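You operate a simulated robot arm through the tools that you are given. There is no shell and no other tool. Be economical: measure what you need, move in short steps, check, and stop when the job is done.

Carry out the task below with a simulated robot arm. There is one attempt and no reset: what you move stays moved.

JOB
Plug the white aerial lead in, switch the television on, set its input to aerial and find programme 4.
Fine: use the television's own buttons.

The check looks at the end state, three seconds after you hand in, the way a careful person would. Anything else that was tipped, shoved, dropped, spilled or broken makes it a failure.

ROBOT AND FRAMES
A 7-joint arm with a two-finger parallel gripper, fixed in place. Base frame: the origin is at the foot of the arm, x ahead of it, y to its left, z up. Readings come in mm, rad, newtons and seconds.
Its first joint turns from -2.897 to 2.897 rad. Payload 1.57 kg.
Tool frame: the origin (TCP) lies between the finger pads and is the grasp point; the fingertips stand 30 mm ahead of it; z points along the fingers, y is the line along which they close. Largest opening 110 mm; finger width 24, thickness 12; the body of the gripper, 48 by 112 mm, starts 78 mm behind the TCP.
Orientation is that of the tool frame in the base frame, as a unit quaternion [x, y, z, w]. With the fingers straight down and closing along the base's y, the tool's x points along the base's -x, its y along +y and its z along -z.

CONTROLS
- The arm moves only by the tool apply_moves. Its argument "targets" is a list of rows, each a list of 7 numbers: the shift along the tool's x, y, z in mm, then the turn, a rotation vector about the tool's x, y, z in rad, then the opening, from 0 (shut) to 1 (fully open). In form: [[tx, ty, tz, wx, wy, wz, fingers], ...]. A call has 1 to 10 rows; each row is the pose to reach, as a shift and turn from the pose commanded when the call began, along the tool's axes at that moment. A row lasts 0.2 s, in which the tool goes at most 50 mm and 0.15 rad; a call with a longer step from one row to the next is refused whole, and so is a gripper value outside its range. Where a pose cannot be reached the arm comes as near as it can. A force on the tool above 40 N (or 10 N above the force at the start of the call, whichever is more), or a blocked arm, ends the call early, and 0.2 s more pass. Each finger travels about 45 mm/s and halts on what it meets, pressing with about 26 N; the grip force reading is that of the motor and also rises with nothing between the fingers. The clock runs only during rows and for 0.2 s after the last one: add rows that repeat a pose to give the fingers time. It gives the time, the measured TCP pose, the force on the tool (base axes), the opening and the grip force at its end, in the units of the frame above (readings bear some noise).
- Cameras (640 x 400 px; columns grow to the right, rows downward): "scene" is fixed at [220.5, -645.3, 1956.3]; the picture's right is [0.83, -0.56, 0.00], its down [-0.44, -0.66, -0.61] and it looks along [0.34, 0.50, -0.80] (base axes); focal length 340 px, centre (320, 200). "wrist" rides on the gripper at [-36, 0, -80] in the tool frame; the picture's right is [0.00, -1.00, 0.00], its down [0.97, 0.00, -0.24] and it looks along [0.24, 0.00, 0.97] (tool axes); focal length 218 px, centre (320, 200). There is no depth. A picture from a camera that has moved, and an enlarged one, comes with that camera's place and axes in the base frame and with its lens. The place of the scene camera against the robot may be out by one fixed shift of up to 18 mm in any direction.
- camera(camera): a new picture of that camera. It takes no simulated time.
- raise_lower(by): slides the trunk up (or, below 0, down) by that many mm; the arm rides with it, the base frame stays. It gives what a move gives, with no picture.
- inspect(camera, box): a new picture of the part [left, top, right, bottom] of that camera's present view, enlarged. It takes no simulated time.
- close_job(): hands the job in; it is judged then, once.

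Go step by step. Nothing tells you positions but the pictures and the camera data: compare them with the known pose of the tool, close in by small moves and look again before you grip or let go. The budget is 120 turns and 68 pictures, counting those below and the enlarged ones. Unless the task says otherwise, let go and move clear before handing in, and close with one line.

The tools are called after ">>>" by a JSON object that holds its "method" and its "body". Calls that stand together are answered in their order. apply_moves: Moves the arm, as the interface text tells. Its arguments: {"type":"object","properties":{"targets":{"type":"array"}},"required":["targets"]} The other tools are called the same way: raise_lower (by) slides the trunk up or down; camera (camera) takes a picture; inspect (camera, box) takes an enlarged picture of a part of a camera's view; close_job () hands the job in.

At the start:

```text
time: 0.0
tool_pos: [397.4, -139.1, 1391.7]
ee_rot: [-0.001, 1.0, -0.005, 0.014]
force: [121.6, -55.1, -209.8]
finger_gap: 110.0
grasp_force: 0.0
trunk travel left (down, up): [-539.0, 51.0]
```

scene: 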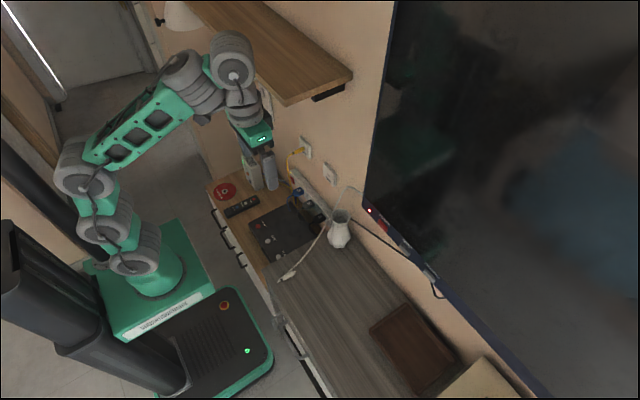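
wrist: 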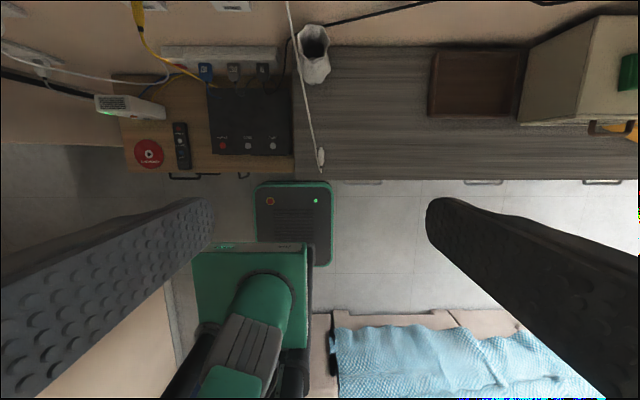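

The scene shows a wall-mounted TV, a sideboard with a box, a remote, a vase, and a white lead lying loose. I'll enlarge the key regions to find the socket, the buttons and the lead.

>>> {"method": "inspect", "body": {"camera": "scene", "box": [200, 120, 360, 300]}}

>>> {"method": "inspect", "body": {"camera": "scene", "box": [320, 170, 480, 310]}}

>>> {"method": "inspect", "body": {"camera": "wrist", "box": [180, 0, 440, 190]}}

```text
2.22 times, centred on (280, 210) of scene
camera zoom: at [220.5, -645.3, 1956.3], right [0.83, -0.56, 0.0], down [-0.44, -0.66, -0.61], along [0.34, 0.5, -0.8], focal length 757 px, centre (409, 178)
```

zoom: 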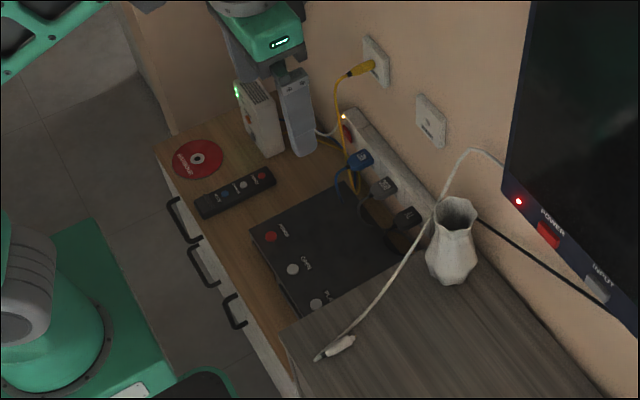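

```text
2.86 times, centred on (400, 240) of scene
camera zoom: at [220.5, -645.3, 1956.3], right [0.83, -0.56, 0.0], down [-0.44, -0.66, -0.61], along [0.34, 0.5, -0.8], focal length 973 px, centre (91, 86)
```

zoom: 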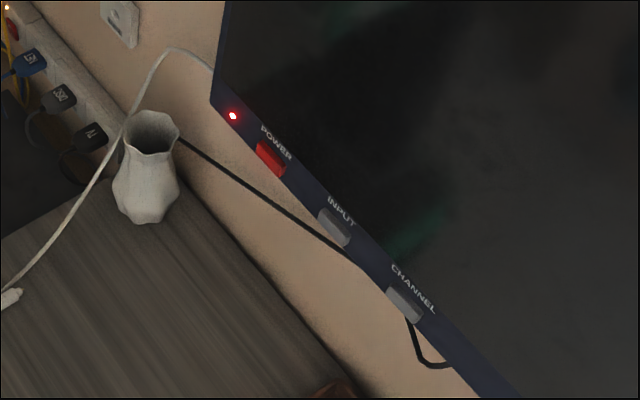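

```text
2.11 times, centred on (310, 95) of wrist
camera zoom: at [431.1, -137.1, 1473.3], right [0.0, -1.0, 0.01], down [-0.98, 0.0, 0.21], along [-0.21, -0.01, -0.98], focal length 460 px, centre (341, 421)
```

zoom: 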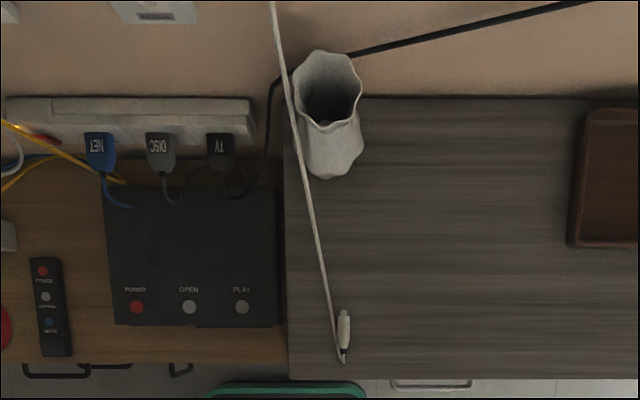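

I take the plug to lie at about (400,-149,740), and the aerial outlet to be on the wall (x≈740) near (y 50, z 930-970). The TV buttons look to be at y ≈ -281/-381/-482, z ≈ 1075. I'll lower the trunk to look closer.

>>> {"method": "raise_lower", "body": {"by": -350}}

```text
time: 3.4
tool_pos: [399.3, -139.0, 1041.6]
ee_rot: [-0.001, 1.0, -0.008, 0.018]
force: [45.3, -20.0, -76.7]
finger_gap: 110.1
grasp_force: 0.1
trunk travel left (down, up): [-189.0, 401.0]
```

>>> {"method": "camera", "body": {"camera": "wrist"}}

>>> {"method": "camera", "body": {"camera": "scene"}}

```text
62 pictures are left
camera wrist: at [432.4, -137.6, 1123.7], right [0.0, -1.0, 0.02], down [-0.98, 0.0, 0.2], along [-0.2, -0.02, -0.98], focal length 218 px, centre (320, 200)
```

wrist: 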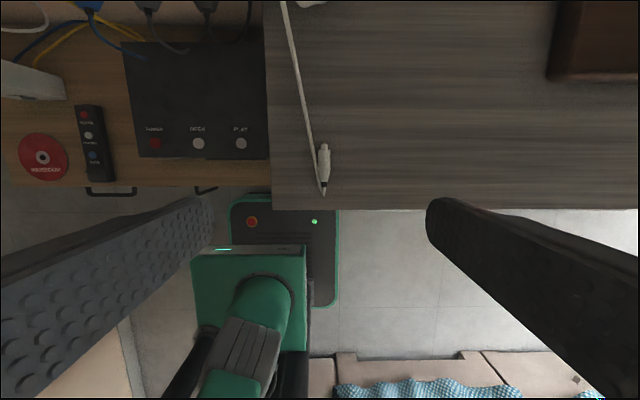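

```text
61 pictures are left
```

scene: 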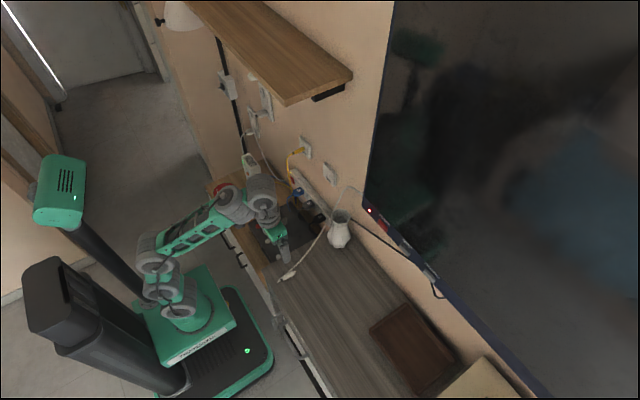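

The plug is in view, with its cable doubling back past the end nearest me. I'll enlarge it to see which way it points.

>>> {"method": "inspect", "body": {"camera": "wrist", "box": [280, 120, 370, 210]}}

>>> {"method": "inspect", "body": {"camera": "scene", "box": [270, 120, 350, 190]}}

```text
4.44 times, centred on (325, 165) of wrist
camera zoom: at [432.4, -137.6, 1123.7], right [0.0, -1.0, 0.02], down [-0.98, 0.0, 0.2], along [-0.2, -0.02, -0.98], focal length 970 px, centre (298, 356)
```

zoom: 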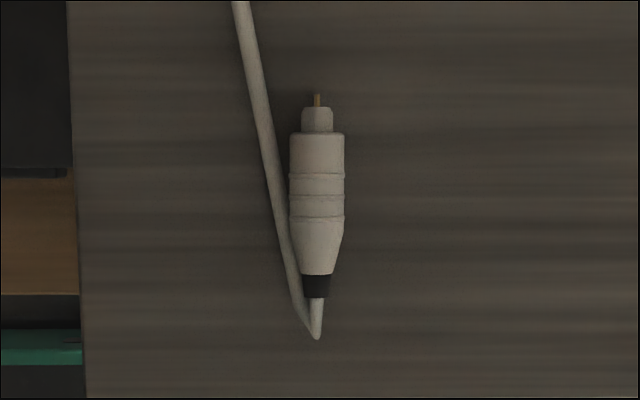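

```text
5.71 times, centred on (310, 155) of scene
camera zoom: at [220.5, -645.3, 1956.3], right [0.83, -0.56, 0.0], down [-0.44, -0.66, -0.61], along [0.34, 0.5, -0.8], focal length 1946 px, centre (377, 457)
```

zoom: 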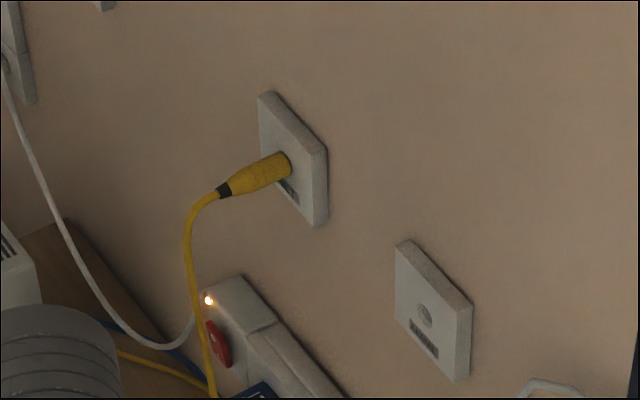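

The plug points at the wall (+x), body centre ≈ (422,-152,745), about 22 mm thick, and the cable lies close on its +y side. I'll tilt the tool forward about 40° and shift +y so the wrist camera can measure the aerial outlet first.

>>> {"method": "apply_moves", "body": {"targets": [[0, 20, 0, 0, -0.12, 0, 1], [0, 40, 0, 0, -0.24, 0, 1], [0, 60, 0, 0, -0.36, 0, 1], [0, 80, 0, 0, -0.48, 0, 1], [0, 100, 0, 0, -0.6, 0, 1], [0, 120, 0, 0, -0.72, 0, 1], [0, 140, 0, 0, -0.8, 0, 1], [0, 140, 0, 0, -0.8, 0, 1]]}}

>>> {"method": "camera", "body": {"camera": "wrist"}}

```text
time: 4.9
tool_pos: [450.9, -67.0, 951.7]
ee_rot: [0.074, 0.96, -0.071, 0.261]
force: [0.4, -0.2, -0.7]
finger_gap: 110.3
grasp_force: 0.1
trunk travel left (down, up): [-189.0, 401.0]
stopped in row 7: the arm was blocked; the commanded pose is now the measured one
```

```text
58 pictures are left
camera wrist: at [442.0, -56.3, 1039.2], right [-0.18, -0.98, 0.1], down [-0.95, 0.14, -0.29], along [0.27, -0.15, -0.95], focal length 218 px, centre (320, 200)
```

wrist: 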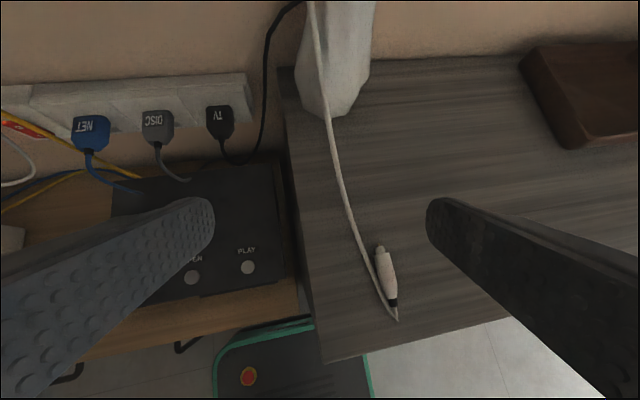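

The arm stopped short of that pose, so it is at some limit. I'll look at its configuration.

>>> {"method": "inspect", "body": {"camera": "scene", "box": [100, 130, 360, 330]}}

```text
2.00 times, centred on (230, 230) of scene
camera zoom: at [220.5, -645.3, 1956.3], right [0.83, -0.56, 0.0], down [-0.44, -0.66, -0.61], along [0.34, 0.5, -0.8], focal length 681 px, centre (500, 140)
```

zoom: 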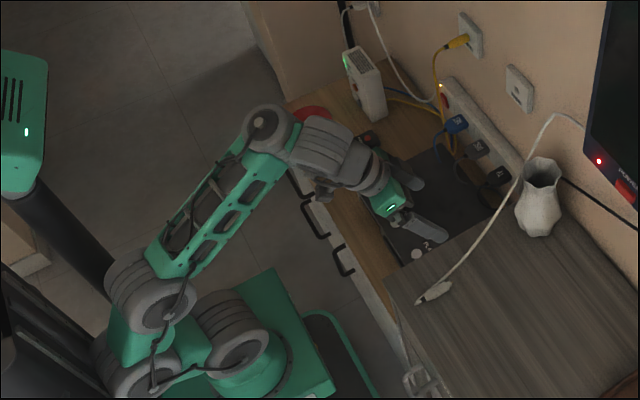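

The wrist is folded too near the shoulder. I'll raise the trunk 150 and move outward while straightening the tool.

>>> {"method": "raise_lower", "body": {"by": 150}}

>>> {"method": "apply_moves", "body": {"targets": [[-26, 5, 15, -0.03, -0.05, -0.01, 1], [-52, 11, 30, -0.08, -0.1, -0.03, 1], [-78, 16, 45, -0.13, -0.18, -0.05, 1], [-103, 22, 59, -0.194, -0.27, -0.078, 1], [-103, 22, 59, -0.194, -0.27, -0.078, 1]]}}

>>> {"method": "camera", "body": {"camera": "wrist"}}

```text
time: 6.7
tool_pos: [447.7, -72.7, 1001.7]
ee_rot: [0.079, 0.957, -0.068, 0.272]
force: [-0.3, 0.3, 0.3]
finger_gap: 110.0
grasp_force: 0.0
trunk travel left (down, up): [-339.0, 251.0]
```

```text
time: 7.4
tool_pos: [542.0, 36.3, 948.3]
ee_rot: [-0.004, 0.96, 0.017, 0.28]
force: [-0.3, 0.2, -0.5]
finger_gap: 110.0
grasp_force: 0.1
trunk travel left (down, up): [-339.0, 251.0]
stopped in row 3: the arm was blocked; the commanded pose is now the measured one
```

```text
56 pictures are left
camera wrist: at [527.6, 34.5, 1035.4], right [0.02, -1.0, -0.03], down [-0.95, -0.01, -0.32], along [0.32, 0.03, -0.95], focal length 218 px, centre (320, 200)
```

wrist: 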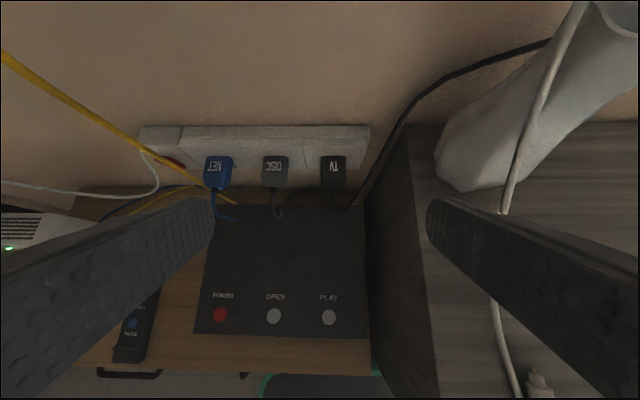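

The tilt seems limited to about 33°, which should do. The outlet is just above the view, so I'll raise the trunk 90 and look.

>>> {"method": "raise_lower", "body": {"by": 90}}

>>> {"method": "camera", "body": {"camera": "wrist"}}

```text
time: 8.6
tool_pos: [540.0, 35.1, 966.0]
ee_rot: [-0.001, 0.959, 0.015, 0.281]
force: [0.2, 0.1, 1.0]
finger_gap: 110.2
grasp_force: 0.0
trunk travel left (down, up): [-429.0, 161.0]
```

```text
55 pictures are left
camera wrist: at [527.5, 33.6, 1053.2], right [0.01, -1.0, -0.03], down [-0.95, 0.0, -0.32], along [0.32, 0.03, -0.95], focal length 218 px, centre (320, 200)
```

wrist: 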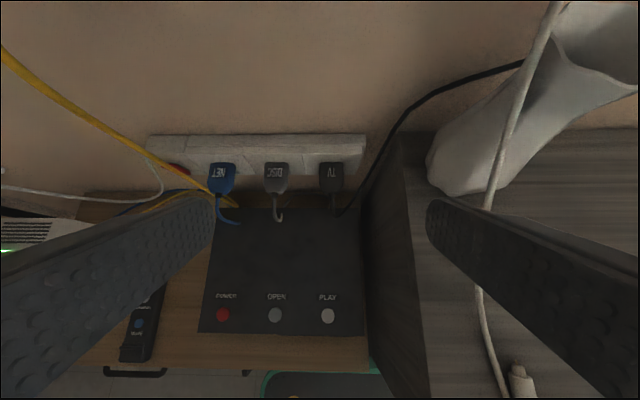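

The tool rose only 18 of the 90 mm, so something doesn't add up. I'll check the scene for contact.

>>> {"method": "camera", "body": {"camera": "scene"}}

>>> {"method": "apply_moves", "body": {"targets": [[0, 0, 0, 0, 0, 0, 1], [0, 0, 0, 0, 0, 0, 1], [0, 0, 0, 0, 0, 0, 1]]}}

```text
54 pictures are left
```

scene: 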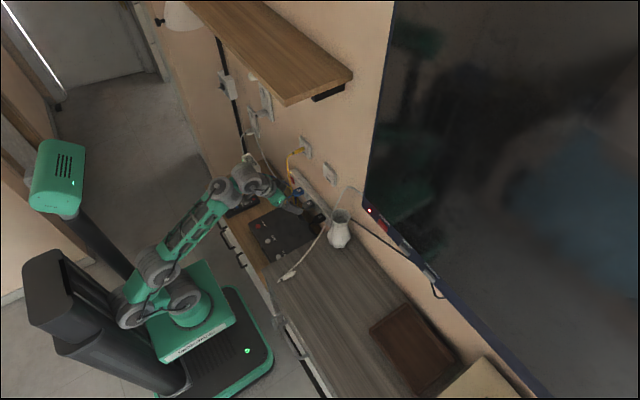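

```text
time: 9.4
tool_pos: [541.0, 34.4, 976.2]
ee_rot: [0.0, 0.96, 0.014, 0.281]
force: [-0.2, 0.5, 0.2]
finger_gap: 110.1
grasp_force: 0.0
trunk travel left (down, up): [-429.0, 161.0]
```

>>> {"method": "apply_moves", "body": {"targets": [[0, 0, 0, 0, 0, 0, 1], [0, 0, 0, 0, 0, 0, 1], [0, 0, 0, 0, 0, 0, 1], [0, 0, 0, 0, 0, 0, 1], [0, 0, 0, 0, 0, 0, 1], [0, 0, 0, 0, 0, 0, 1], [0, 0, 0, 0, 0, 0, 1], [0, 0, 0, 0, 0, 0, 1], [0, 0, 0, 0, 0, 0, 1], [0, 0, 0, 0, 0, 0, 1]]}}

>>> {"method": "camera", "body": {"camera": "scene"}}

```text
time: 11.6
tool_pos: [540.7, 31.9, 1006.0]
ee_rot: [0.002, 0.959, 0.013, 0.282]
force: [-0.1, -0.5, 0.3]
finger_gap: 110.3
grasp_force: 0.0
trunk travel left (down, up): [-429.0, 161.0]
```

```text
53 pictures are left
```

scene: 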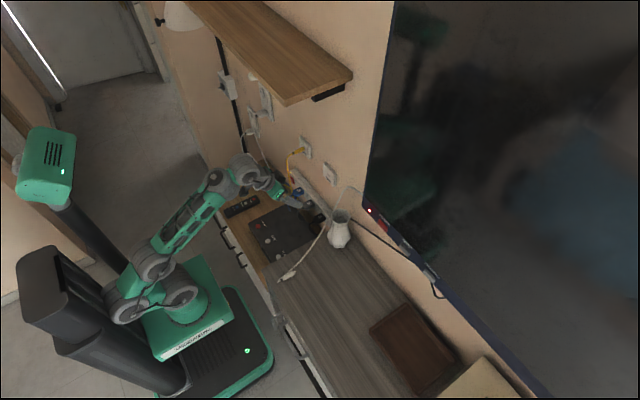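

The trunk is still creeping upward, which explains the odd readings. I'll wait for it to settle.

>>> {"method": "apply_moves", "body": {"targets": [[0, 0, 0, 0, 0, 0, 1], [0, 0, 0, 0, 0, 0, 1], [0, 0, 0, 0, 0, 0, 1], [0, 0, 0, 0, 0, 0, 1], [0, 0, 0, 0, 0, 0, 1], [0, 0, 0, 0, 0, 0, 1], [0, 0, 0, 0, 0, 0, 1], [0, 0, 0, 0, 0, 0, 1], [0, 0, 0, 0, 0, 0, 1], [0, 0, 0, 0, 0, 0, 1]]}}

>>> {"method": "apply_moves", "body": {"targets": [[0, 0, 0, 0, 0, 0, 1], [0, 0, 0, 0, 0, 0, 1], [0, 0, 0, 0, 0, 0, 1], [0, 0, 0, 0, 0, 0, 1], [0, 0, 0, 0, 0, 0, 1], [0, 0, 0, 0, 0, 0, 1], [0, 0, 0, 0, 0, 0, 1], [0, 0, 0, 0, 0, 0, 1], [0, 0, 0, 0, 0, 0, 1], [0, 0, 0, 0, 0, 0, 1]]}}

>>> {"method": "apply_moves", "body": {"targets": [[0, 0, 0, 0, 0, 0, 1], [0, 0, 0, 0, 0, 0, 1], [0, 0, 0, 0, 0, 0, 1], [0, 0, 0, 0, 0, 0, 1], [0, 0, 0, 0, 0, 0, 1], [0, 0, 0, 0, 0, 0, 1], [0, 0, 0, 0, 0, 0, 1], [0, 0, 0, 0, 0, 0, 1], [0, 0, 0, 0, 0, 0, 1], [0, 0, 0, 0, 0, 0, 1]]}}

```text
time: 13.8
tool_pos: [540.9, 33.8, 1034.1]
ee_rot: [0.003, 0.959, 0.014, 0.283]
force: [-1.3, -0.2, 0.3]
finger_gap: 109.8
grasp_force: 0.0
trunk travel left (down, up): [-429.0, 161.0]
```

```text
time: 16.0
tool_pos: [532.5, 32.9, 1077.2]
ee_rot: [0.002, 0.957, 0.014, 0.29]
force: [-0.7, -0.1, -0.1]
finger_gap: 110.4
grasp_force: 0.0
trunk travel left (down, up): [-429.0, 161.0]
```

```text
time: 18.2
tool_pos: [526.5, 31.7, 1113.6]
ee_rot: [0.001, 0.957, 0.014, 0.291]
force: [-0.8, 1.1, 0.4]
finger_gap: 110.2
grasp_force: 0.0
trunk travel left (down, up): [-429.0, 161.0]
```

>>> {"method": "camera", "body": {"camera": "scene"}}

>>> {"method": "camera", "body": {"camera": "wrist"}}

```text
52 pictures are left
```

scene: 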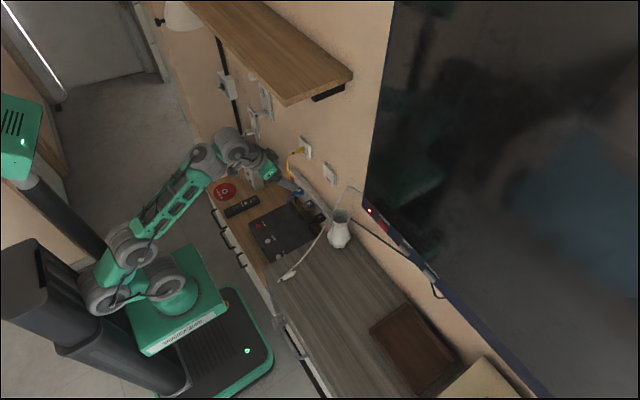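

```text
51 pictures are left
camera wrist: at [512.1, 30.7, 1200.8], right [0.0, -1.0, -0.03], down [-0.94, 0.01, -0.34], along [0.34, 0.03, -0.94], focal length 218 px, centre (320, 200)
```

wrist: 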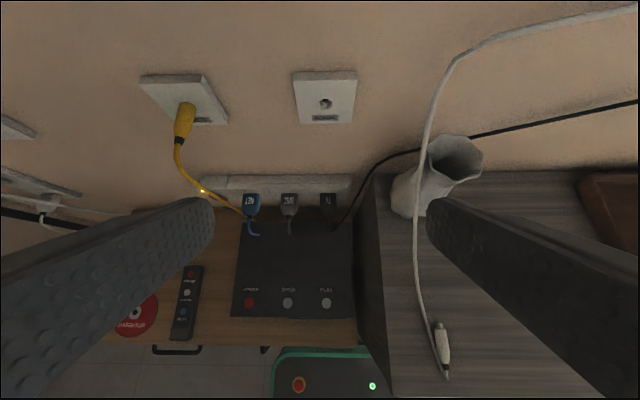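

The aerial outlet is now visible at about (731, 30, 972). I'll keep waiting for the trunk to settle before trusting any pose.

>>> {"method": "apply_moves", "body": {"targets": [[0, 0, 0, 0, 0, 0, 1], [0, 0, 0, 0, 0, 0, 1], [0, 0, 0, 0, 0, 0, 1], [0, 0, 0, 0, 0, 0, 1], [0, 0, 0, 0, 0, 0, 1], [0, 0, 0, 0, 0, 0, 1], [0, 0, 0, 0, 0, 0, 1], [0, 0, 0, 0, 0, 0, 1], [0, 0, 0, 0, 0, 0, 1], [0, 0, 0, 0, 0, 0, 1]]}}

>>> {"method": "apply_moves", "body": {"targets": [[0, 0, 0, 0, 0, 0, 1], [0, 0, 0, 0, 0, 0, 1], [0, 0, 0, 0, 0, 0, 1], [0, 0, 0, 0, 0, 0, 1], [0, 0, 0, 0, 0, 0, 1], [0, 0, 0, 0, 0, 0, 1], [0, 0, 0, 0, 0, 0, 1], [0, 0, 0, 0, 0, 0, 1], [0, 0, 0, 0, 0, 0, 1], [0, 0, 0, 0, 0, 0, 1]]}}

>>> {"method": "apply_moves", "body": {"targets": [[0, 0, 0, 0, 0, 0, 1], [0, 0, 0, 0, 0, 0, 1], [0, 0, 0, 0, 0, 0, 1], [0, 0, 0, 0, 0, 0, 1], [0, 0, 0, 0, 0, 0, 1], [0, 0, 0, 0, 0, 0, 1], [0, 0, 0, 0, 0, 0, 1], [0, 0, 0, 0, 0, 0, 1], [0, 0, 0, 0, 0, 0, 1], [0, 0, 0, 0, 0, 0, 1]]}}

```text
time: 20.4
tool_pos: [526.7, 33.7, 1147.1]
ee_rot: [0.002, 0.957, 0.014, 0.291]
force: [0.2, 0.7, -0.5]
finger_gap: 109.9
grasp_force: 0.0
trunk travel left (down, up): [-429.0, 161.0]
```

```text
time: 22.6
tool_pos: [528.2, 33.4, 1157.4]
ee_rot: [0.001, 0.959, 0.014, 0.282]
force: [0.1, -0.3, 0.3]
finger_gap: 110.1
grasp_force: 0.0
trunk travel left (down, up): [-429.0, 161.0]
```

```text
time: 24.8
tool_pos: [530.4, 34.7, 1153.6]
ee_rot: [0.0, 0.962, 0.012, 0.272]
force: [-1.0, 1.1, 0.1]
finger_gap: 110.1
grasp_force: 0.1
trunk travel left (down, up): [-429.0, 161.0]
```

>>> {"method": "apply_moves", "body": {"targets": [[0, 0, 0, 0, 0, 0, 1], [0, 0, 0, 0, 0, 0, 1], [0, 0, 0, 0, 0, 0, 1], [0, 0, 0, 0, 0, 0, 1], [0, 0, 0, 0, 0, 0, 1], [0, 0, 0, 0, 0, 0, 1], [0, 0, 0, 0, 0, 0, 1], [0, 0, 0, 0, 0, 0, 1], [0, 0, 0, 0, 0, 0, 1], [0, 0, 0, 0, 0, 0, 1]]}}

>>> {"method": "apply_moves", "body": {"targets": [[0, 0, 0, 0, 0, 0, 1], [0, 0, 0, 0, 0, 0, 1], [0, 0, 0, 0, 0, 0, 1], [0, 0, 0, 0, 0, 0, 1], [0, 0, 0, 0, 0, 0, 1], [0, 0, 0, 0, 0, 0, 1], [0, 0, 0, 0, 0, 0, 1], [0, 0, 0, 0, 0, 0, 1], [0, 0, 0, 0, 0, 0, 1], [0, 0, 0, 0, 0, 0, 1]]}}

>>> {"method": "inspect", "body": {"camera": "scene", "box": [0, 80, 320, 380]}}

```text
time: 27.0
tool_pos: [531.5, 36.4, 1149.6]
ee_rot: [-0.003, 0.963, 0.012, 0.269]
force: [0.0, 0.3, 0.2]
finger_gap: 110.2
grasp_force: 0.1
trunk travel left (down, up): [-429.0, 161.0]
```

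```text
time: 29.2
tool_pos: [532.7, 37.1, 1149.0]
ee_rot: [-0.002, 0.964, 0.012, 0.267]
force: [-0.4, 0.7, -0.2]
finger_gap: 110.1
grasp_force: 0.2
trunk travel left (down, up): [-429.0, 161.0]
```

```text
1.33 times, centred on (160, 230) of scene
camera zoom: at [220.5, -645.3, 1956.3], right [0.83, -0.56, 0.0], down [-0.44, -0.66, -0.61], along [0.34, 0.5, -0.8], focal length 454 px, centre (533, 160)
```

zoom: 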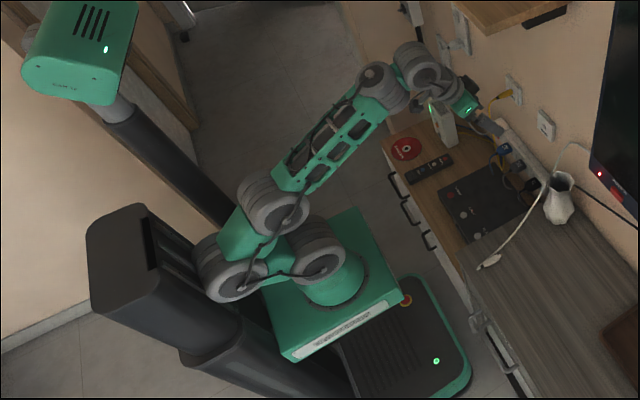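

It has settled at (533,37,1149) with a 31° tilt. Now I'll move above the plug, at about z 870, reducing the tilt to about 17°.

>>> {"method": "apply_moves", "body": {"targets": [[25, -19, 18, 0, 0.024, 0, 1], [49, -38, 36, 0, 0.048, 0, 1], [74, -57, 53, 0, 0.072, 0, 1], [98, -76, 71, 0, 0.096, 0, 1], [123, -95, 89, 0, 0.12, 0, 1], [147, -113, 107, 0, 0.144, 0, 1], [172, -132, 125, 0, 0.168, 0, 1], [196, -151, 142, 0, 0.192, 0, 1], [221, -170, 160, 0, 0.216, 0, 1], [245, -189, 178, 0, 0.24, 0, 1]]}}

>>> {"method": "camera", "body": {"camera": "wrist"}}

```text
time: 29.8
tool_pos: [517.2, 54.9, 1044.9]
ee_rot: [-0.05, 0.981, 0.025, 0.183]
force: [0.1, 0.3, -0.2]
finger_gap: 110.0
grasp_force: 0.1
trunk travel left (down, up): [-429.0, 161.0]
stopped in row 2: the arm was blocked; the commanded pose is now the measured one
```

```text
49 pictures are left
camera wrist: at [522.5, 54.1, 1132.6], right [0.11, -0.99, -0.03], down [-0.99, -0.1, -0.13], along [0.12, 0.05, -0.99], focal length 218 px, centre (320, 200)
```

wrist: 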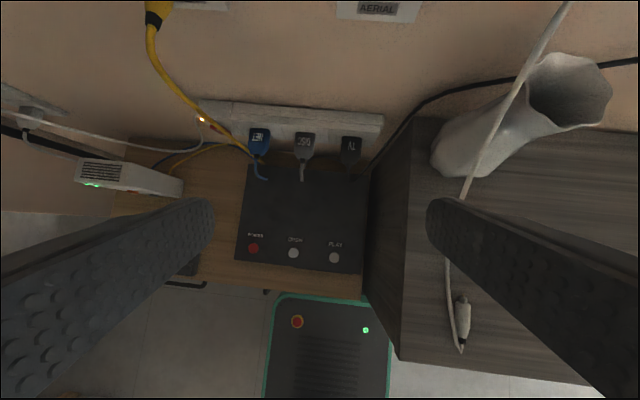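

The tool dropped about 100 mm and drifted sideways. I need to see whether the trunk or the arm moved.

>>> {"method": "camera", "body": {"camera": "scene"}}

>>> {"method": "apply_moves", "body": {"targets": [[0, 0, 0, 0, 0, 0, 1]]}}

>>> {"method": "camera", "body": {"camera": "scene"}}

```text
48 pictures are left
```

scene: 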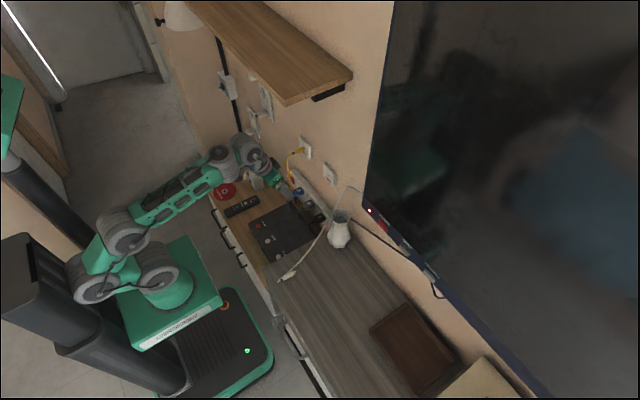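

```text
time: 30.2
tool_pos: [517.6, 56.7, 1045.7]
ee_rot: [-0.053, 0.981, 0.026, 0.184]
force: [0.2, 0.6, -0.7]
finger_gap: 110.2
grasp_force: 0.0
trunk travel left (down, up): [-429.0, 161.0]
```

```text
47 pictures are left
```

scene: 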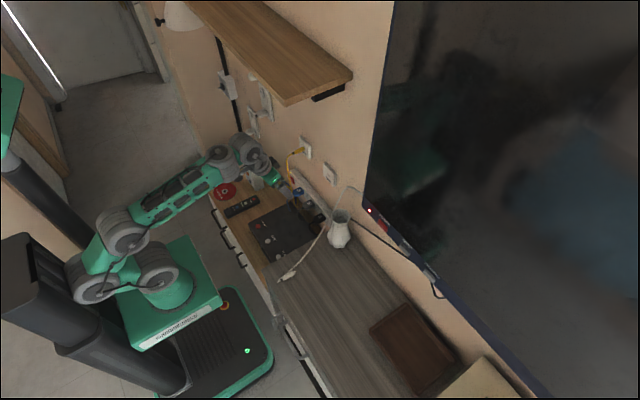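

The base held still and the arm itself overshot. I'll test with small single steps to learn how it tracks.

>>> {"method": "apply_moves", "body": {"targets": [[0, 0, -10, 0, 0, 0, 1], [0, 0, -10, 0, 0, 0, 1]]}}

>>> {"method": "apply_moves", "body": {"targets": [[0, -10, 0, 0, 0, 0, 1], [0, -20, 0, 0, 0, 0, 1], [0, -20, 0, 0, 0, 0, 1]]}}

```text
time: 30.8
tool_pos: [514.1, 57.6, 1055.2]
ee_rot: [-0.054, 0.981, 0.027, 0.185]
force: [-0.6, -0.1, 0.3]
finger_gap: 110.1
grasp_force: 0.0
trunk travel left (down, up): [-429.0, 161.0]
```

```text
time: 31.6
tool_pos: [516.4, 38.5, 1057.0]
ee_rot: [-0.054, 0.981, 0.026, 0.186]
force: [0.6, 0.3, 0.2]
finger_gap: 109.9
grasp_force: 0.1
trunk travel left (down, up): [-429.0, 161.0]
```

Small steps track exactly. I'll go towards the plug in two calls of gentle steps, straightening the tool as I go.

>>> {"method": "apply_moves", "body": {"targets": [[18, -18, 12, 0.013, 0.015, 0.02, 1], [36, -36, 25, 0.027, 0.03, 0.04, 1], [54, -55, 37, 0.04, 0.045, 0.06, 1], [73, -73, 49, 0.053, 0.06, 0.08, 1], [91, -91, 62, 0.067, 0.075, 0.099, 1], [91, -91, 62, 0.067, 0.075, 0.099, 1]]}}

```text
time: 33.0
tool_pos: [465.3, -56.5, 962.1]
ee_rot: [0.001, 0.989, 0.001, 0.149]
force: [-0.2, 0.4, 0.4]
finger_gap: 109.9
grasp_force: 0.1
trunk travel left (down, up): [-429.0, 161.0]
```

Tracking is good now. Continuing to above the plug.

>>> {"method": "apply_moves", "body": {"targets": [[16, -19, 16, 0, 0, 0, 1], [32, -38, 33, 0, 0, 0, 1], [47, -57, 49, 0, 0, 0, 1], [63, -76, 66, 0, 0, 0, 1], [79, -95.5, 82, 0, 0, 0, 1], [79, -95.5, 82, 0, 0, 0, 1]]}}

>>> {"method": "camera", "body": {"camera": "wrist"}}

```text
time: 34.4
tool_pos: [413.2, -152.8, 859.6]
ee_rot: [0.0, 0.989, 0.001, 0.149]
force: [0.1, 0.0, -0.3]
finger_gap: 109.8
grasp_force: 0.2
trunk travel left (down, up): [-429.0, 161.0]
```

```text
46 pictures are left
camera wrist: at [424.1, -152.3, 947.5], right [0.0, -1.0, 0.0], down [-1.0, 0.0, -0.06], along [0.06, 0.0, -1.0], focal length 218 px, centre (320, 200)
```

wrist: 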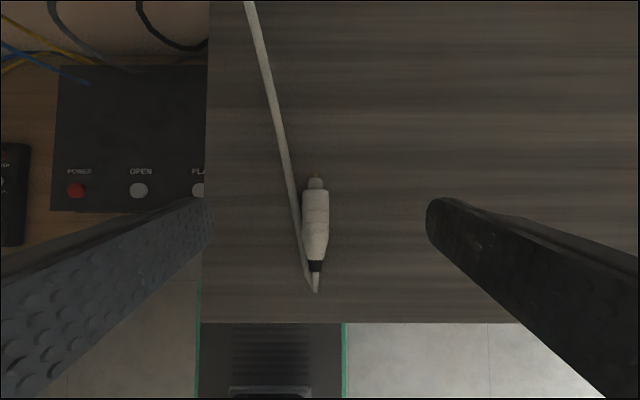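

The plug's body centre is near (421,-148,745). I'll descend with fingers partly open and look again before closing.

>>> {"method": "apply_moves", "body": {"targets": [[5, 5, 16, 0, 0, 0, 0.7], [10, 5, 33, 0, 0, 0, 0.6], [15, 5, 49, 0, 0, 0, 0.6], [20, 5, 65, 0, 0, 0, 0.6], [24, 5, 76, 0, 0, 0, 0.6], [26, 5, 83, 0, 0, 0, 0.6], [26, 5, 83, 0, 0, 0, 0.6]]}}

>>> {"method": "camera", "body": {"camera": "wrist"}}

```text
time: 35.1
tool_pos: [413.0, -147.0, 822.4]
ee_rot: [-0.002, 0.988, 0.0, 0.152]
force: [-9.3, 0.3, 14.8]
finger_gap: 66.5
grasp_force: 0.4
trunk travel left (down, up): [-429.0, 161.0]
stopped in row 3: the force on the tool passed its limit (the readings are from after the stop); the commanded pose is now the measured one
```

```text
45 pictures are left
camera wrist: at [423.5, -146.7, 909.7], right [0.0, -1.0, 0.0], down [-1.0, 0.0, -0.06], along [0.06, 0.0, -1.0], focal length 218 px, centre (320, 200)
```

wrist: 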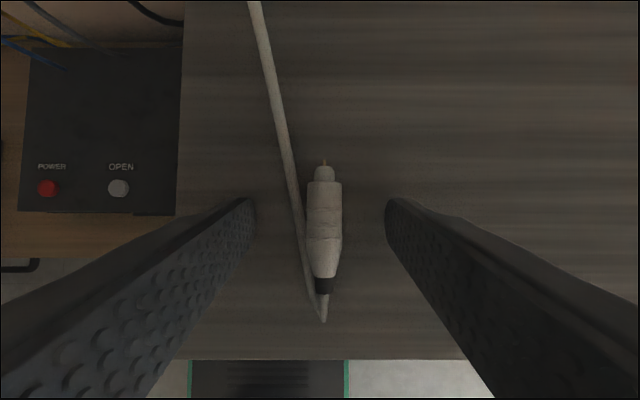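

Contact at tip height ≈790 shows this sideboard's top is at about 789, higher than I assumed. That puts the plug's centre at about (423,-149,799), the wall at x≈715 and the outlet at (705,31,1000). The plug sits between the fingers, so I'll ease up 1.5 mm and close.

>>> {"method": "apply_moves", "body": {"targets": [[0, -2, -1.5, 0, 0, 0, 0.5], [0, -2, -1.5, 0, 0, 0, 0.35], [0, -2, -1.5, 0, 0, 0, 0.25], [0, -2, -1.5, 0, 0, 0, 0.25]]}}

>>> {"method": "camera", "body": {"camera": "wrist"}}

```text
time: 36.1
tool_pos: [413.0, -149.4, 821.7]
ee_rot: [-0.001, 0.989, 0.0, 0.151]
force: [-1.6, -1.8, 6.1]
finger_gap: 31.4
grasp_force: 1.7
trunk travel left (down, up): [-429.0, 161.0]
```

```text
44 pictures are left
camera wrist: at [424.5, -148.9, 909.7], right [0.0, -1.0, 0.0], down [-1.0, 0.0, -0.06], along [0.06, 0.0, -1.0], focal length 218 px, centre (320, 200)
```

wrist: 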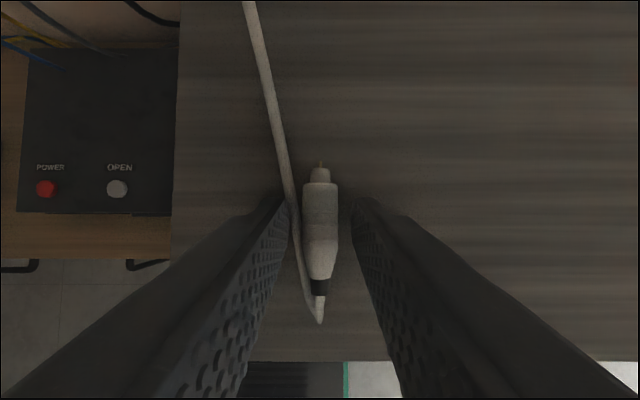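

The cable is between the left finger and the plug. I'll close fully and read the gap to see whether it is trapped.

>>> {"method": "apply_moves", "body": {"targets": [[0, 0, -1, 0, 0, 0, 0.2], [0, 0, -1, 0, 0, 0, 0.1], [0, 0, -1, 0, 0, 0, 0], [0, 0, -1, 0, 0, 0, 0], [0, 0, -1, 0, 0, 0, 0]]}}

>>> {"method": "camera", "body": {"camera": "wrist"}}

```text
time: 37.3
tool_pos: [414.2, -148.4, 823.3]
ee_rot: [-0.002, 0.988, 0.0, 0.151]
force: [0.4, -0.4, -0.3]
finger_gap: 15.3
grasp_force: 25.9
trunk travel left (down, up): [-429.0, 161.0]
```

```text
43 pictures are left
camera wrist: at [424.1, -148.4, 910.6], right [0.0, -1.0, 0.0], down [-1.0, 0.0, -0.06], along [0.06, 0.0, -1.0], focal length 218 px, centre (320, 200)
```

wrist: 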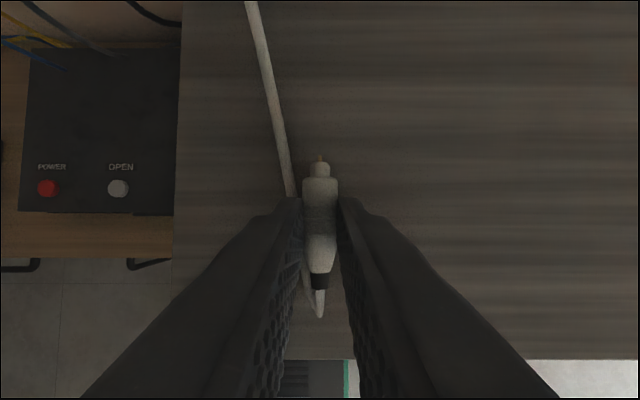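

Gripped, gap 15.3 mm and force 26 N. Lifting 60 mm to check the hold.

>>> {"method": "apply_moves", "body": {"targets": [[-3, 0, -9.5, 0, 0, 0, 0], [-9, 0, -28, 0, 0, 0, 0], [-18, 0, -57, 0, 0, 0, 0], [-18, 0, -57, 0, 0, 0, 0]]}}

>>> {"method": "camera", "body": {"camera": "wrist"}}

>>> {"method": "inspect", "body": {"camera": "scene", "box": [240, 170, 360, 300]}}

```text
time: 38.3
tool_pos: [414.2, -148.9, 883.8]
ee_rot: [-0.001, 0.988, 0.0, 0.151]
force: [-0.1, -0.4, 0.3]
finger_gap: 15.5
grasp_force: 25.6
trunk travel left (down, up): [-429.0, 161.0]
```

```text
42 pictures are left
camera wrist: at [424.6, -147.0, 970.4], right [0.0, -1.0, 0.0], down [-1.0, 0.0, -0.06], along [0.06, 0.0, -1.0], focal length 218 px, centre (320, 200)
```

wrist: 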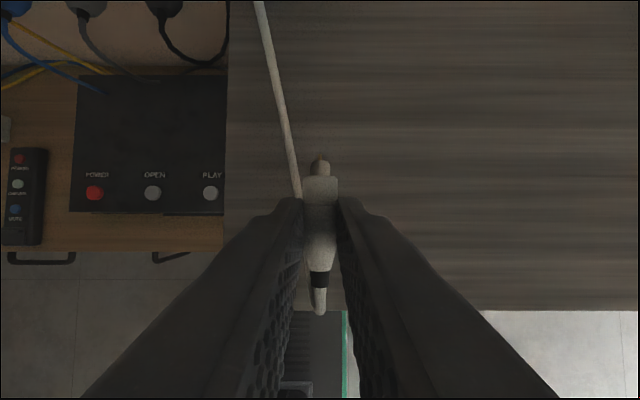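

```text
3.08 times, centred on (300, 235) of scene
camera zoom: at [220.5, -645.3, 1956.3], right [0.83, -0.56, 0.0], down [-0.44, -0.66, -0.61], along [0.34, 0.5, -0.8], focal length 1048 px, centre (382, 92)
```

zoom: 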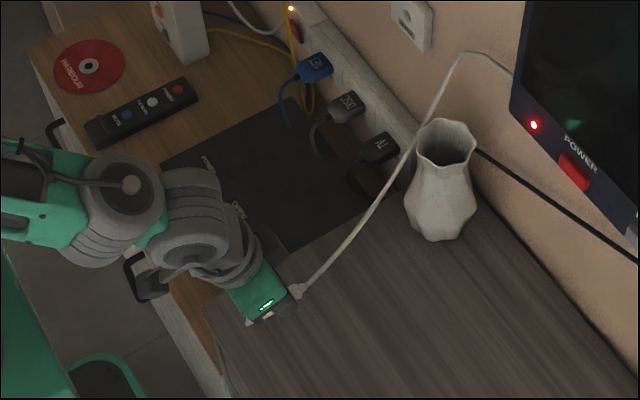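

The plug lifted cleanly. I'll enlarge it to check its pitch in the fingers.

>>> {"method": "inspect", "body": {"camera": "wrist", "box": [270, 130, 370, 330]}}

>>> {"method": "inspect", "body": {"camera": "scene", "box": [275, 250, 315, 290]}}

```text
2.00 times, centred on (320, 230) of wrist
camera zoom: at [424.6, -147.0, 970.4], right [0.0, -1.0, 0.0], down [-1.0, 0.0, -0.06], along [0.06, 0.0, -1.0], focal length 436 px, centre (320, 140)
```

zoom: 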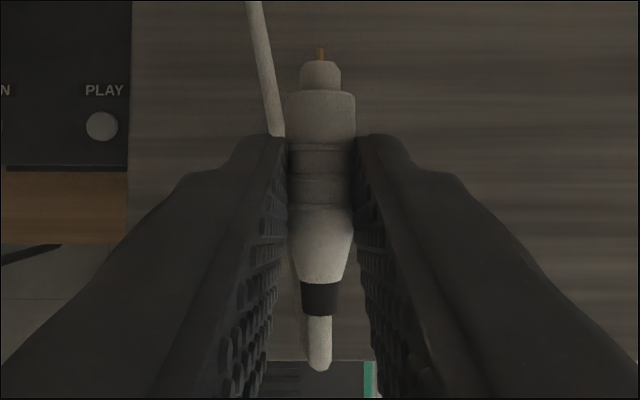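

```text
10.00 times, centred on (295, 270) of scene
camera zoom: at [220.5, -645.3, 1956.3], right [0.83, -0.56, 0.0], down [-0.44, -0.66, -0.61], along [0.34, 0.5, -0.8], focal length 3405 px, centre (570, -500)
```

zoom: 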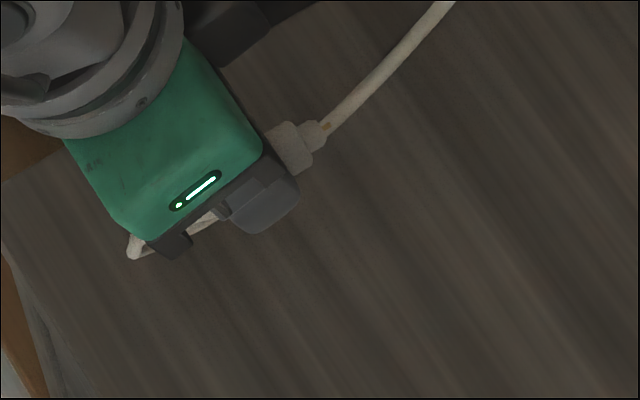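

The plug is centred and about level, with its nose ≈37 mm ahead of and ≈25 mm below the TCP. Moving to a stand-off in front of the outlet.

>>> {"method": "apply_moves", "body": {"targets": [[-25, 18, -9, 0, 0, 0, 0], [-50, 36, -18, 0, 0, 0, 0], [-76, 54, -26, 0, 0, 0, 0], [-101, 76, -34, 0, 0, 0, 0], [-127, 100, -42, 0, 0, 0, 0], [-153, 124, -50, 0, 0, 0, 0], [-179, 146, -58, 0, 0, 0, 0], [-205, 164, -66, 0, 0, 0, 0], [-230, 180, -76, 0, 0, 0, 0], [-230, 180, -76, 0, 0, 0, 0]]}}

>>> {"method": "camera", "body": {"camera": "wrist"}}

>>> {"method": "camera", "body": {"camera": "scene"}}

```text
time: 40.5
tool_pos: [609.3, 30.1, 1025.2]
ee_rot: [-0.001, 0.988, 0.001, 0.151]
force: [0.0, 0.5, -0.5]
finger_gap: 15.7
grasp_force: 25.7
trunk travel left (down, up): [-429.0, 161.0]
```

```text
38 pictures are left
camera wrist: at [620.0, 30.9, 1112.2], right [0.0, -1.0, 0.0], down [-1.0, 0.0, -0.06], along [0.06, 0.0, -1.0], focal length 218 px, centre (320, 200)
```

wrist: 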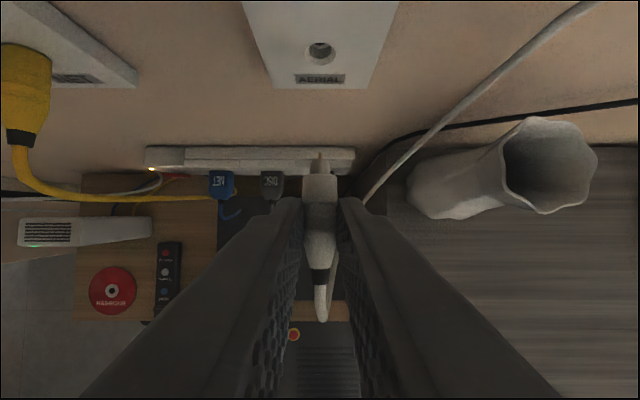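

```text
37 pictures are left
```

scene: 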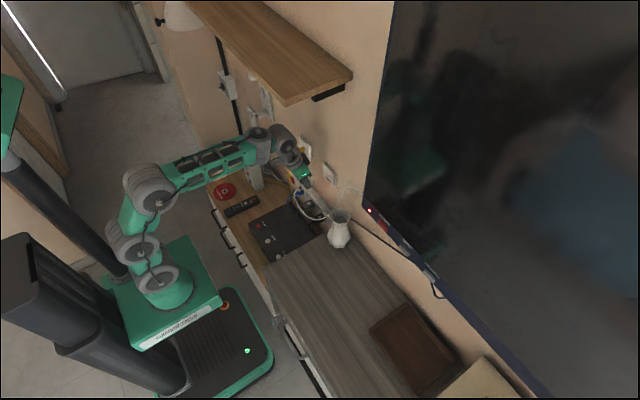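

The outlet is right ahead and laterally aligned (y≈31). To pin down its depth and height I'll measure here, then again from 70 mm higher.

>>> {"method": "inspect", "body": {"camera": "wrist", "box": [240, 0, 400, 200]}}

>>> {"method": "apply_moves", "body": {"targets": [[-10, 0, -33, 0, 0, 0, 0], [-20.7, 0, -66.8, 0, 0, 0, 0], [-20.7, 0, -66.8, 0, 0, 0, 0], [-20.7, 0, -66.8, 0, 0, 0, 0]]}}

>>> {"method": "inspect", "body": {"camera": "wrist", "box": [240, 0, 400, 200]}}

```text
2.00 times, centred on (320, 100) of wrist
camera zoom: at [620.0, 30.9, 1112.2], right [0.0, -1.0, 0.0], down [-1.0, 0.0, -0.06], along [0.06, 0.0, -1.0], focal length 436 px, centre (320, 400)
```

zoom: 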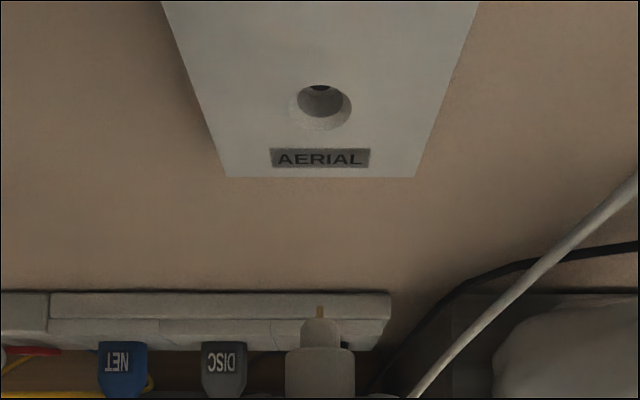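

```text
time: 41.5
tool_pos: [609.8, 31.1, 1095.3]
ee_rot: [-0.002, 0.989, 0.001, 0.15]
force: [0.4, -0.8, -0.8]
finger_gap: 16.2
grasp_force: 26.4
trunk travel left (down, up): [-429.0, 161.0]
```

```text
2.00 times, centred on (320, 100) of wrist
camera zoom: at [620.9, 31.6, 1181.7], right [0.0, -1.0, 0.0], down [-1.0, 0.0, -0.06], along [0.06, 0.0, -1.0], focal length 436 px, centre (320, 400)
```

zoom: 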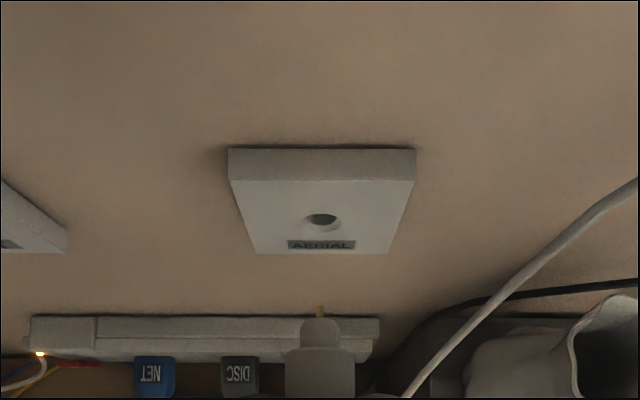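

Triangulation puts the hole at about (711, 31, 994), so the TCP should be at y 31, z ≈ 1019.5. I'll go to 17 mm short of the plate and check.

>>> {"method": "apply_moves", "body": {"targets": [[7, 0, 24, 0, 0, 0, 0], [15, 0, 50, 0, 0, 0, 0], [22, 0, 72, 0, 0, 0, 0], [0, 0, 79, 0, 0, 0, 0], [-20.4, 0, 86, 0, 0, 0, 0], [-20.4, 0, 86, 0, 0, 0, 0], [-20.4, 0, 86, 0, 0, 0, 0]]}}

>>> {"method": "inspect", "body": {"camera": "wrist", "box": [240, 0, 400, 200]}}

>>> {"method": "inspect", "body": {"camera": "scene", "box": [290, 150, 360, 210]}}

```text
time: 43.1
tool_pos: [654.9, 30.6, 1017.3]
ee_rot: [-0.001, 0.989, 0.0, 0.151]
force: [0.0, -0.1, 0.2]
finger_gap: 15.8
grasp_force: 26.0
trunk travel left (down, up): [-429.0, 161.0]
```

```text
2.00 times, centred on (320, 100) of wrist
camera zoom: at [666.0, 31.7, 1105.2], right [0.0, -1.0, 0.0], down [-1.0, 0.0, -0.06], along [0.06, 0.0, -1.0], focal length 436 px, centre (320, 400)
```

zoom: 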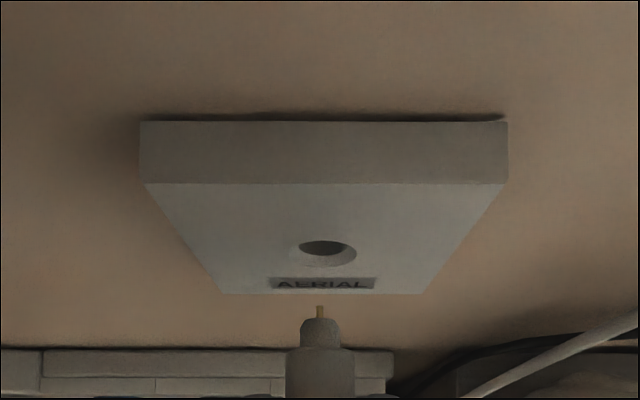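

```text
6.67 times, centred on (325, 180) of scene
camera zoom: at [220.5, -645.3, 1956.3], right [0.83, -0.56, 0.0], down [-0.44, -0.66, -0.61], along [0.34, 0.5, -0.8], focal length 2270 px, centre (287, 333)
```

zoom: 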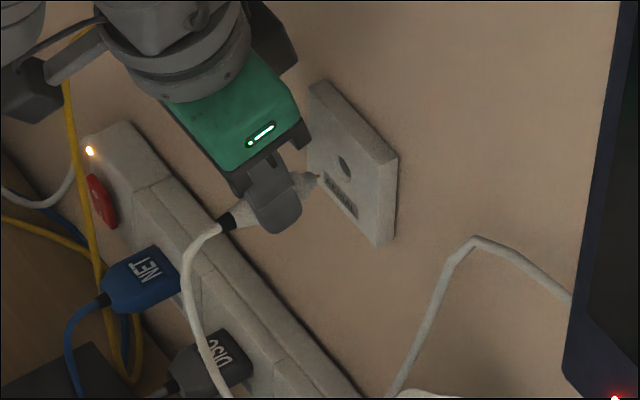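

Aligned to within about 2 mm: the hole is ~1.3 mm towards -y and ~2 mm higher. I'll correct that and advance slowly under the force guard.

>>> {"method": "apply_moves", "body": {"targets": [[-0.7, -1.3, -2.4, 0, 0, 0, 0], [-5, -1.3, -1, 0, 0, 0, 0], [-10, -1.3, 0.5, 0, 0, 0, 0], [-14, -1.3, 1.8, 0, 0, 0, 0], [-18, -1.3, 3, 0, 0, 0, 0], [-18, -1.3, 3, 0, 0, 0, 0]]}}

>>> {"method": "inspect", "body": {"camera": "wrist", "box": [240, 60, 400, 260]}}

>>> {"method": "inspect", "body": {"camera": "scene", "box": [300, 155, 350, 195]}}

```text
time: 44.5
tool_pos: [672.1, 29.5, 1021.0]
ee_rot: [-0.002, 0.988, 0.0, 0.151]
force: [0.4, 0.3, 0.0]
finger_gap: 16.0
grasp_force: 25.9
trunk travel left (down, up): [-429.0, 161.0]
```

```text
2.00 times, centred on (320, 160) of wrist
camera zoom: at [683.1, 30.2, 1108.1], right [0.0, -1.0, 0.0], down [-1.0, 0.0, -0.06], along [0.06, 0.0, -1.0], focal length 436 px, centre (320, 280)
```

zoom: 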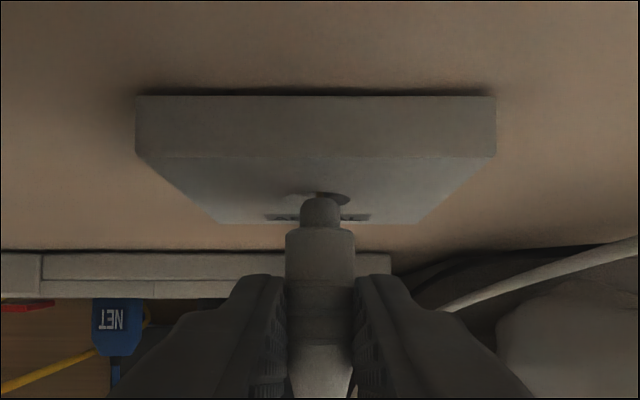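

```text
10.00 times, centred on (325, 175) of scene
camera zoom: at [220.5, -645.3, 1956.3], right [0.83, -0.56, 0.0], down [-0.44, -0.66, -0.61], along [0.34, 0.5, -0.8], focal length 3405 px, centre (270, 450)
```

zoom: 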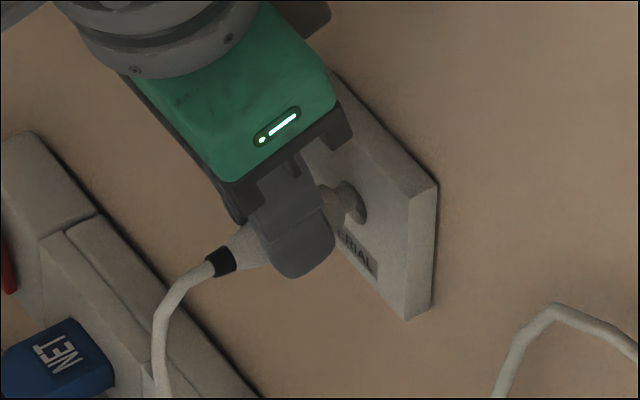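

The nose is at the hole mouth and centred. Pushing in gently.

>>> {"method": "apply_moves", "body": {"targets": [[-3, 0, 0.9, 0, 0, 0, 0], [-6, 0, 1.8, 0, 0, 0, 0], [-9, 0, 2.7, 0, 0, 0, 0], [-12, 0, 3.6, 0, 0, 0, 0], [-14, 0, 4.2, 0, 0, 0, 0], [-14, 0, 4.2, 0, 0, 0, 0]]}}

>>> {"method": "inspect", "body": {"camera": "wrist", "box": [240, 60, 400, 260]}}

>>> {"method": "inspect", "body": {"camera": "scene", "box": [300, 155, 350, 195]}}

```text
time: 45.9
tool_pos: [686.1, 29.0, 1021.2]
ee_rot: [0.0, 0.989, 0.001, 0.151]
force: [-19.6, -1.2, -4.2]
finger_gap: 15.9
grasp_force: 26.5
trunk travel left (down, up): [-429.0, 161.0]
```

```text
2.00 times, centred on (320, 160) of wrist
camera zoom: at [696.8, 30.6, 1108.5], right [0.0, -1.0, 0.0], down [-1.0, 0.0, -0.06], along [0.06, 0.0, -1.0], focal length 436 px, centre (320, 280)
```

zoom: 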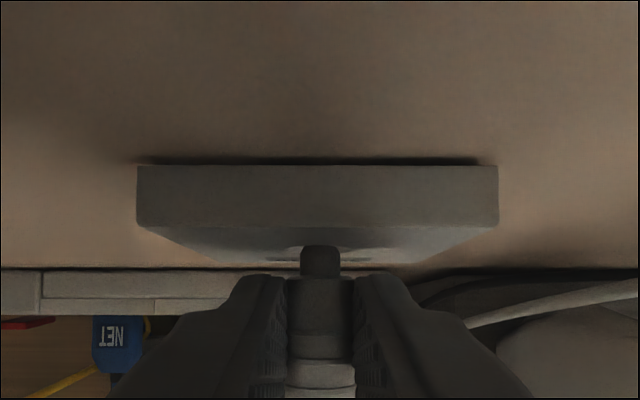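

```text
10.00 times, centred on (325, 175) of scene
camera zoom: at [220.5, -645.3, 1956.3], right [0.83, -0.56, 0.0], down [-0.44, -0.66, -0.61], along [0.34, 0.5, -0.8], focal length 3405 px, centre (270, 450)
```

zoom: 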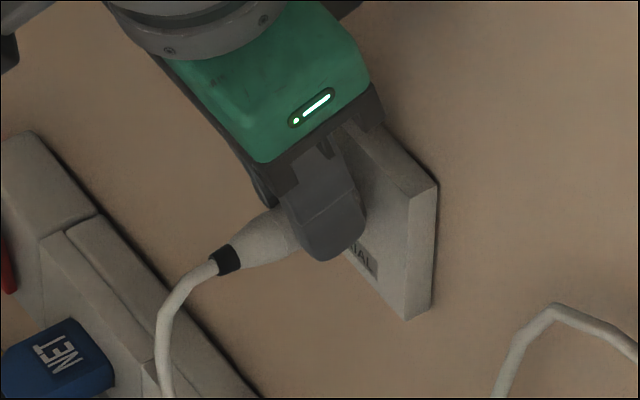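

The push met 20 N and the plug slid back in the fingers instead of entering, so the nose is on the rim. I'll zoom in to see which way it is off.

>>> {"method": "inspect", "body": {"camera": "wrist", "box": [290, 165, 350, 215]}}

>>> {"method": "inspect", "body": {"camera": "scene", "box": [325, 160, 345, 180]}}

```text
8.00 times, centred on (320, 190) of wrist
camera zoom: at [696.8, 30.6, 1108.5], right [0.0, -1.0, 0.0], down [-1.0, 0.0, -0.06], along [0.06, 0.0, -1.0], focal length 1746 px, centre (320, 280)
```

zoom: 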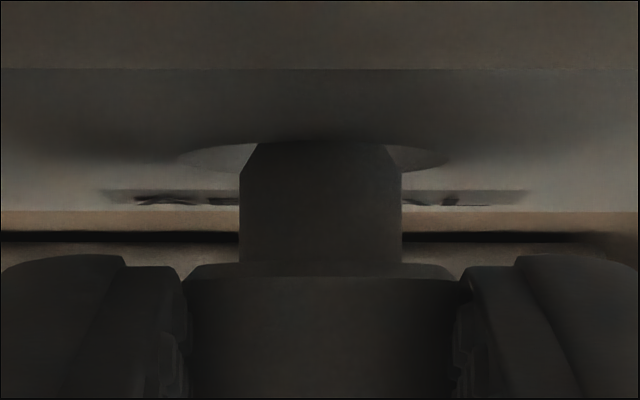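

```text
16.00 times, centred on (335, 170) of scene
camera zoom: at [220.5, -645.3, 1956.3], right [0.83, -0.56, 0.0], down [-0.44, -0.66, -0.61], along [0.34, 0.5, -0.8], focal length 5449 px, centre (80, 680)
```

zoom: 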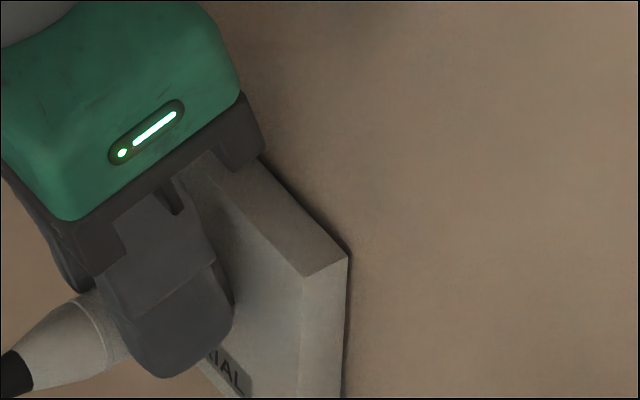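

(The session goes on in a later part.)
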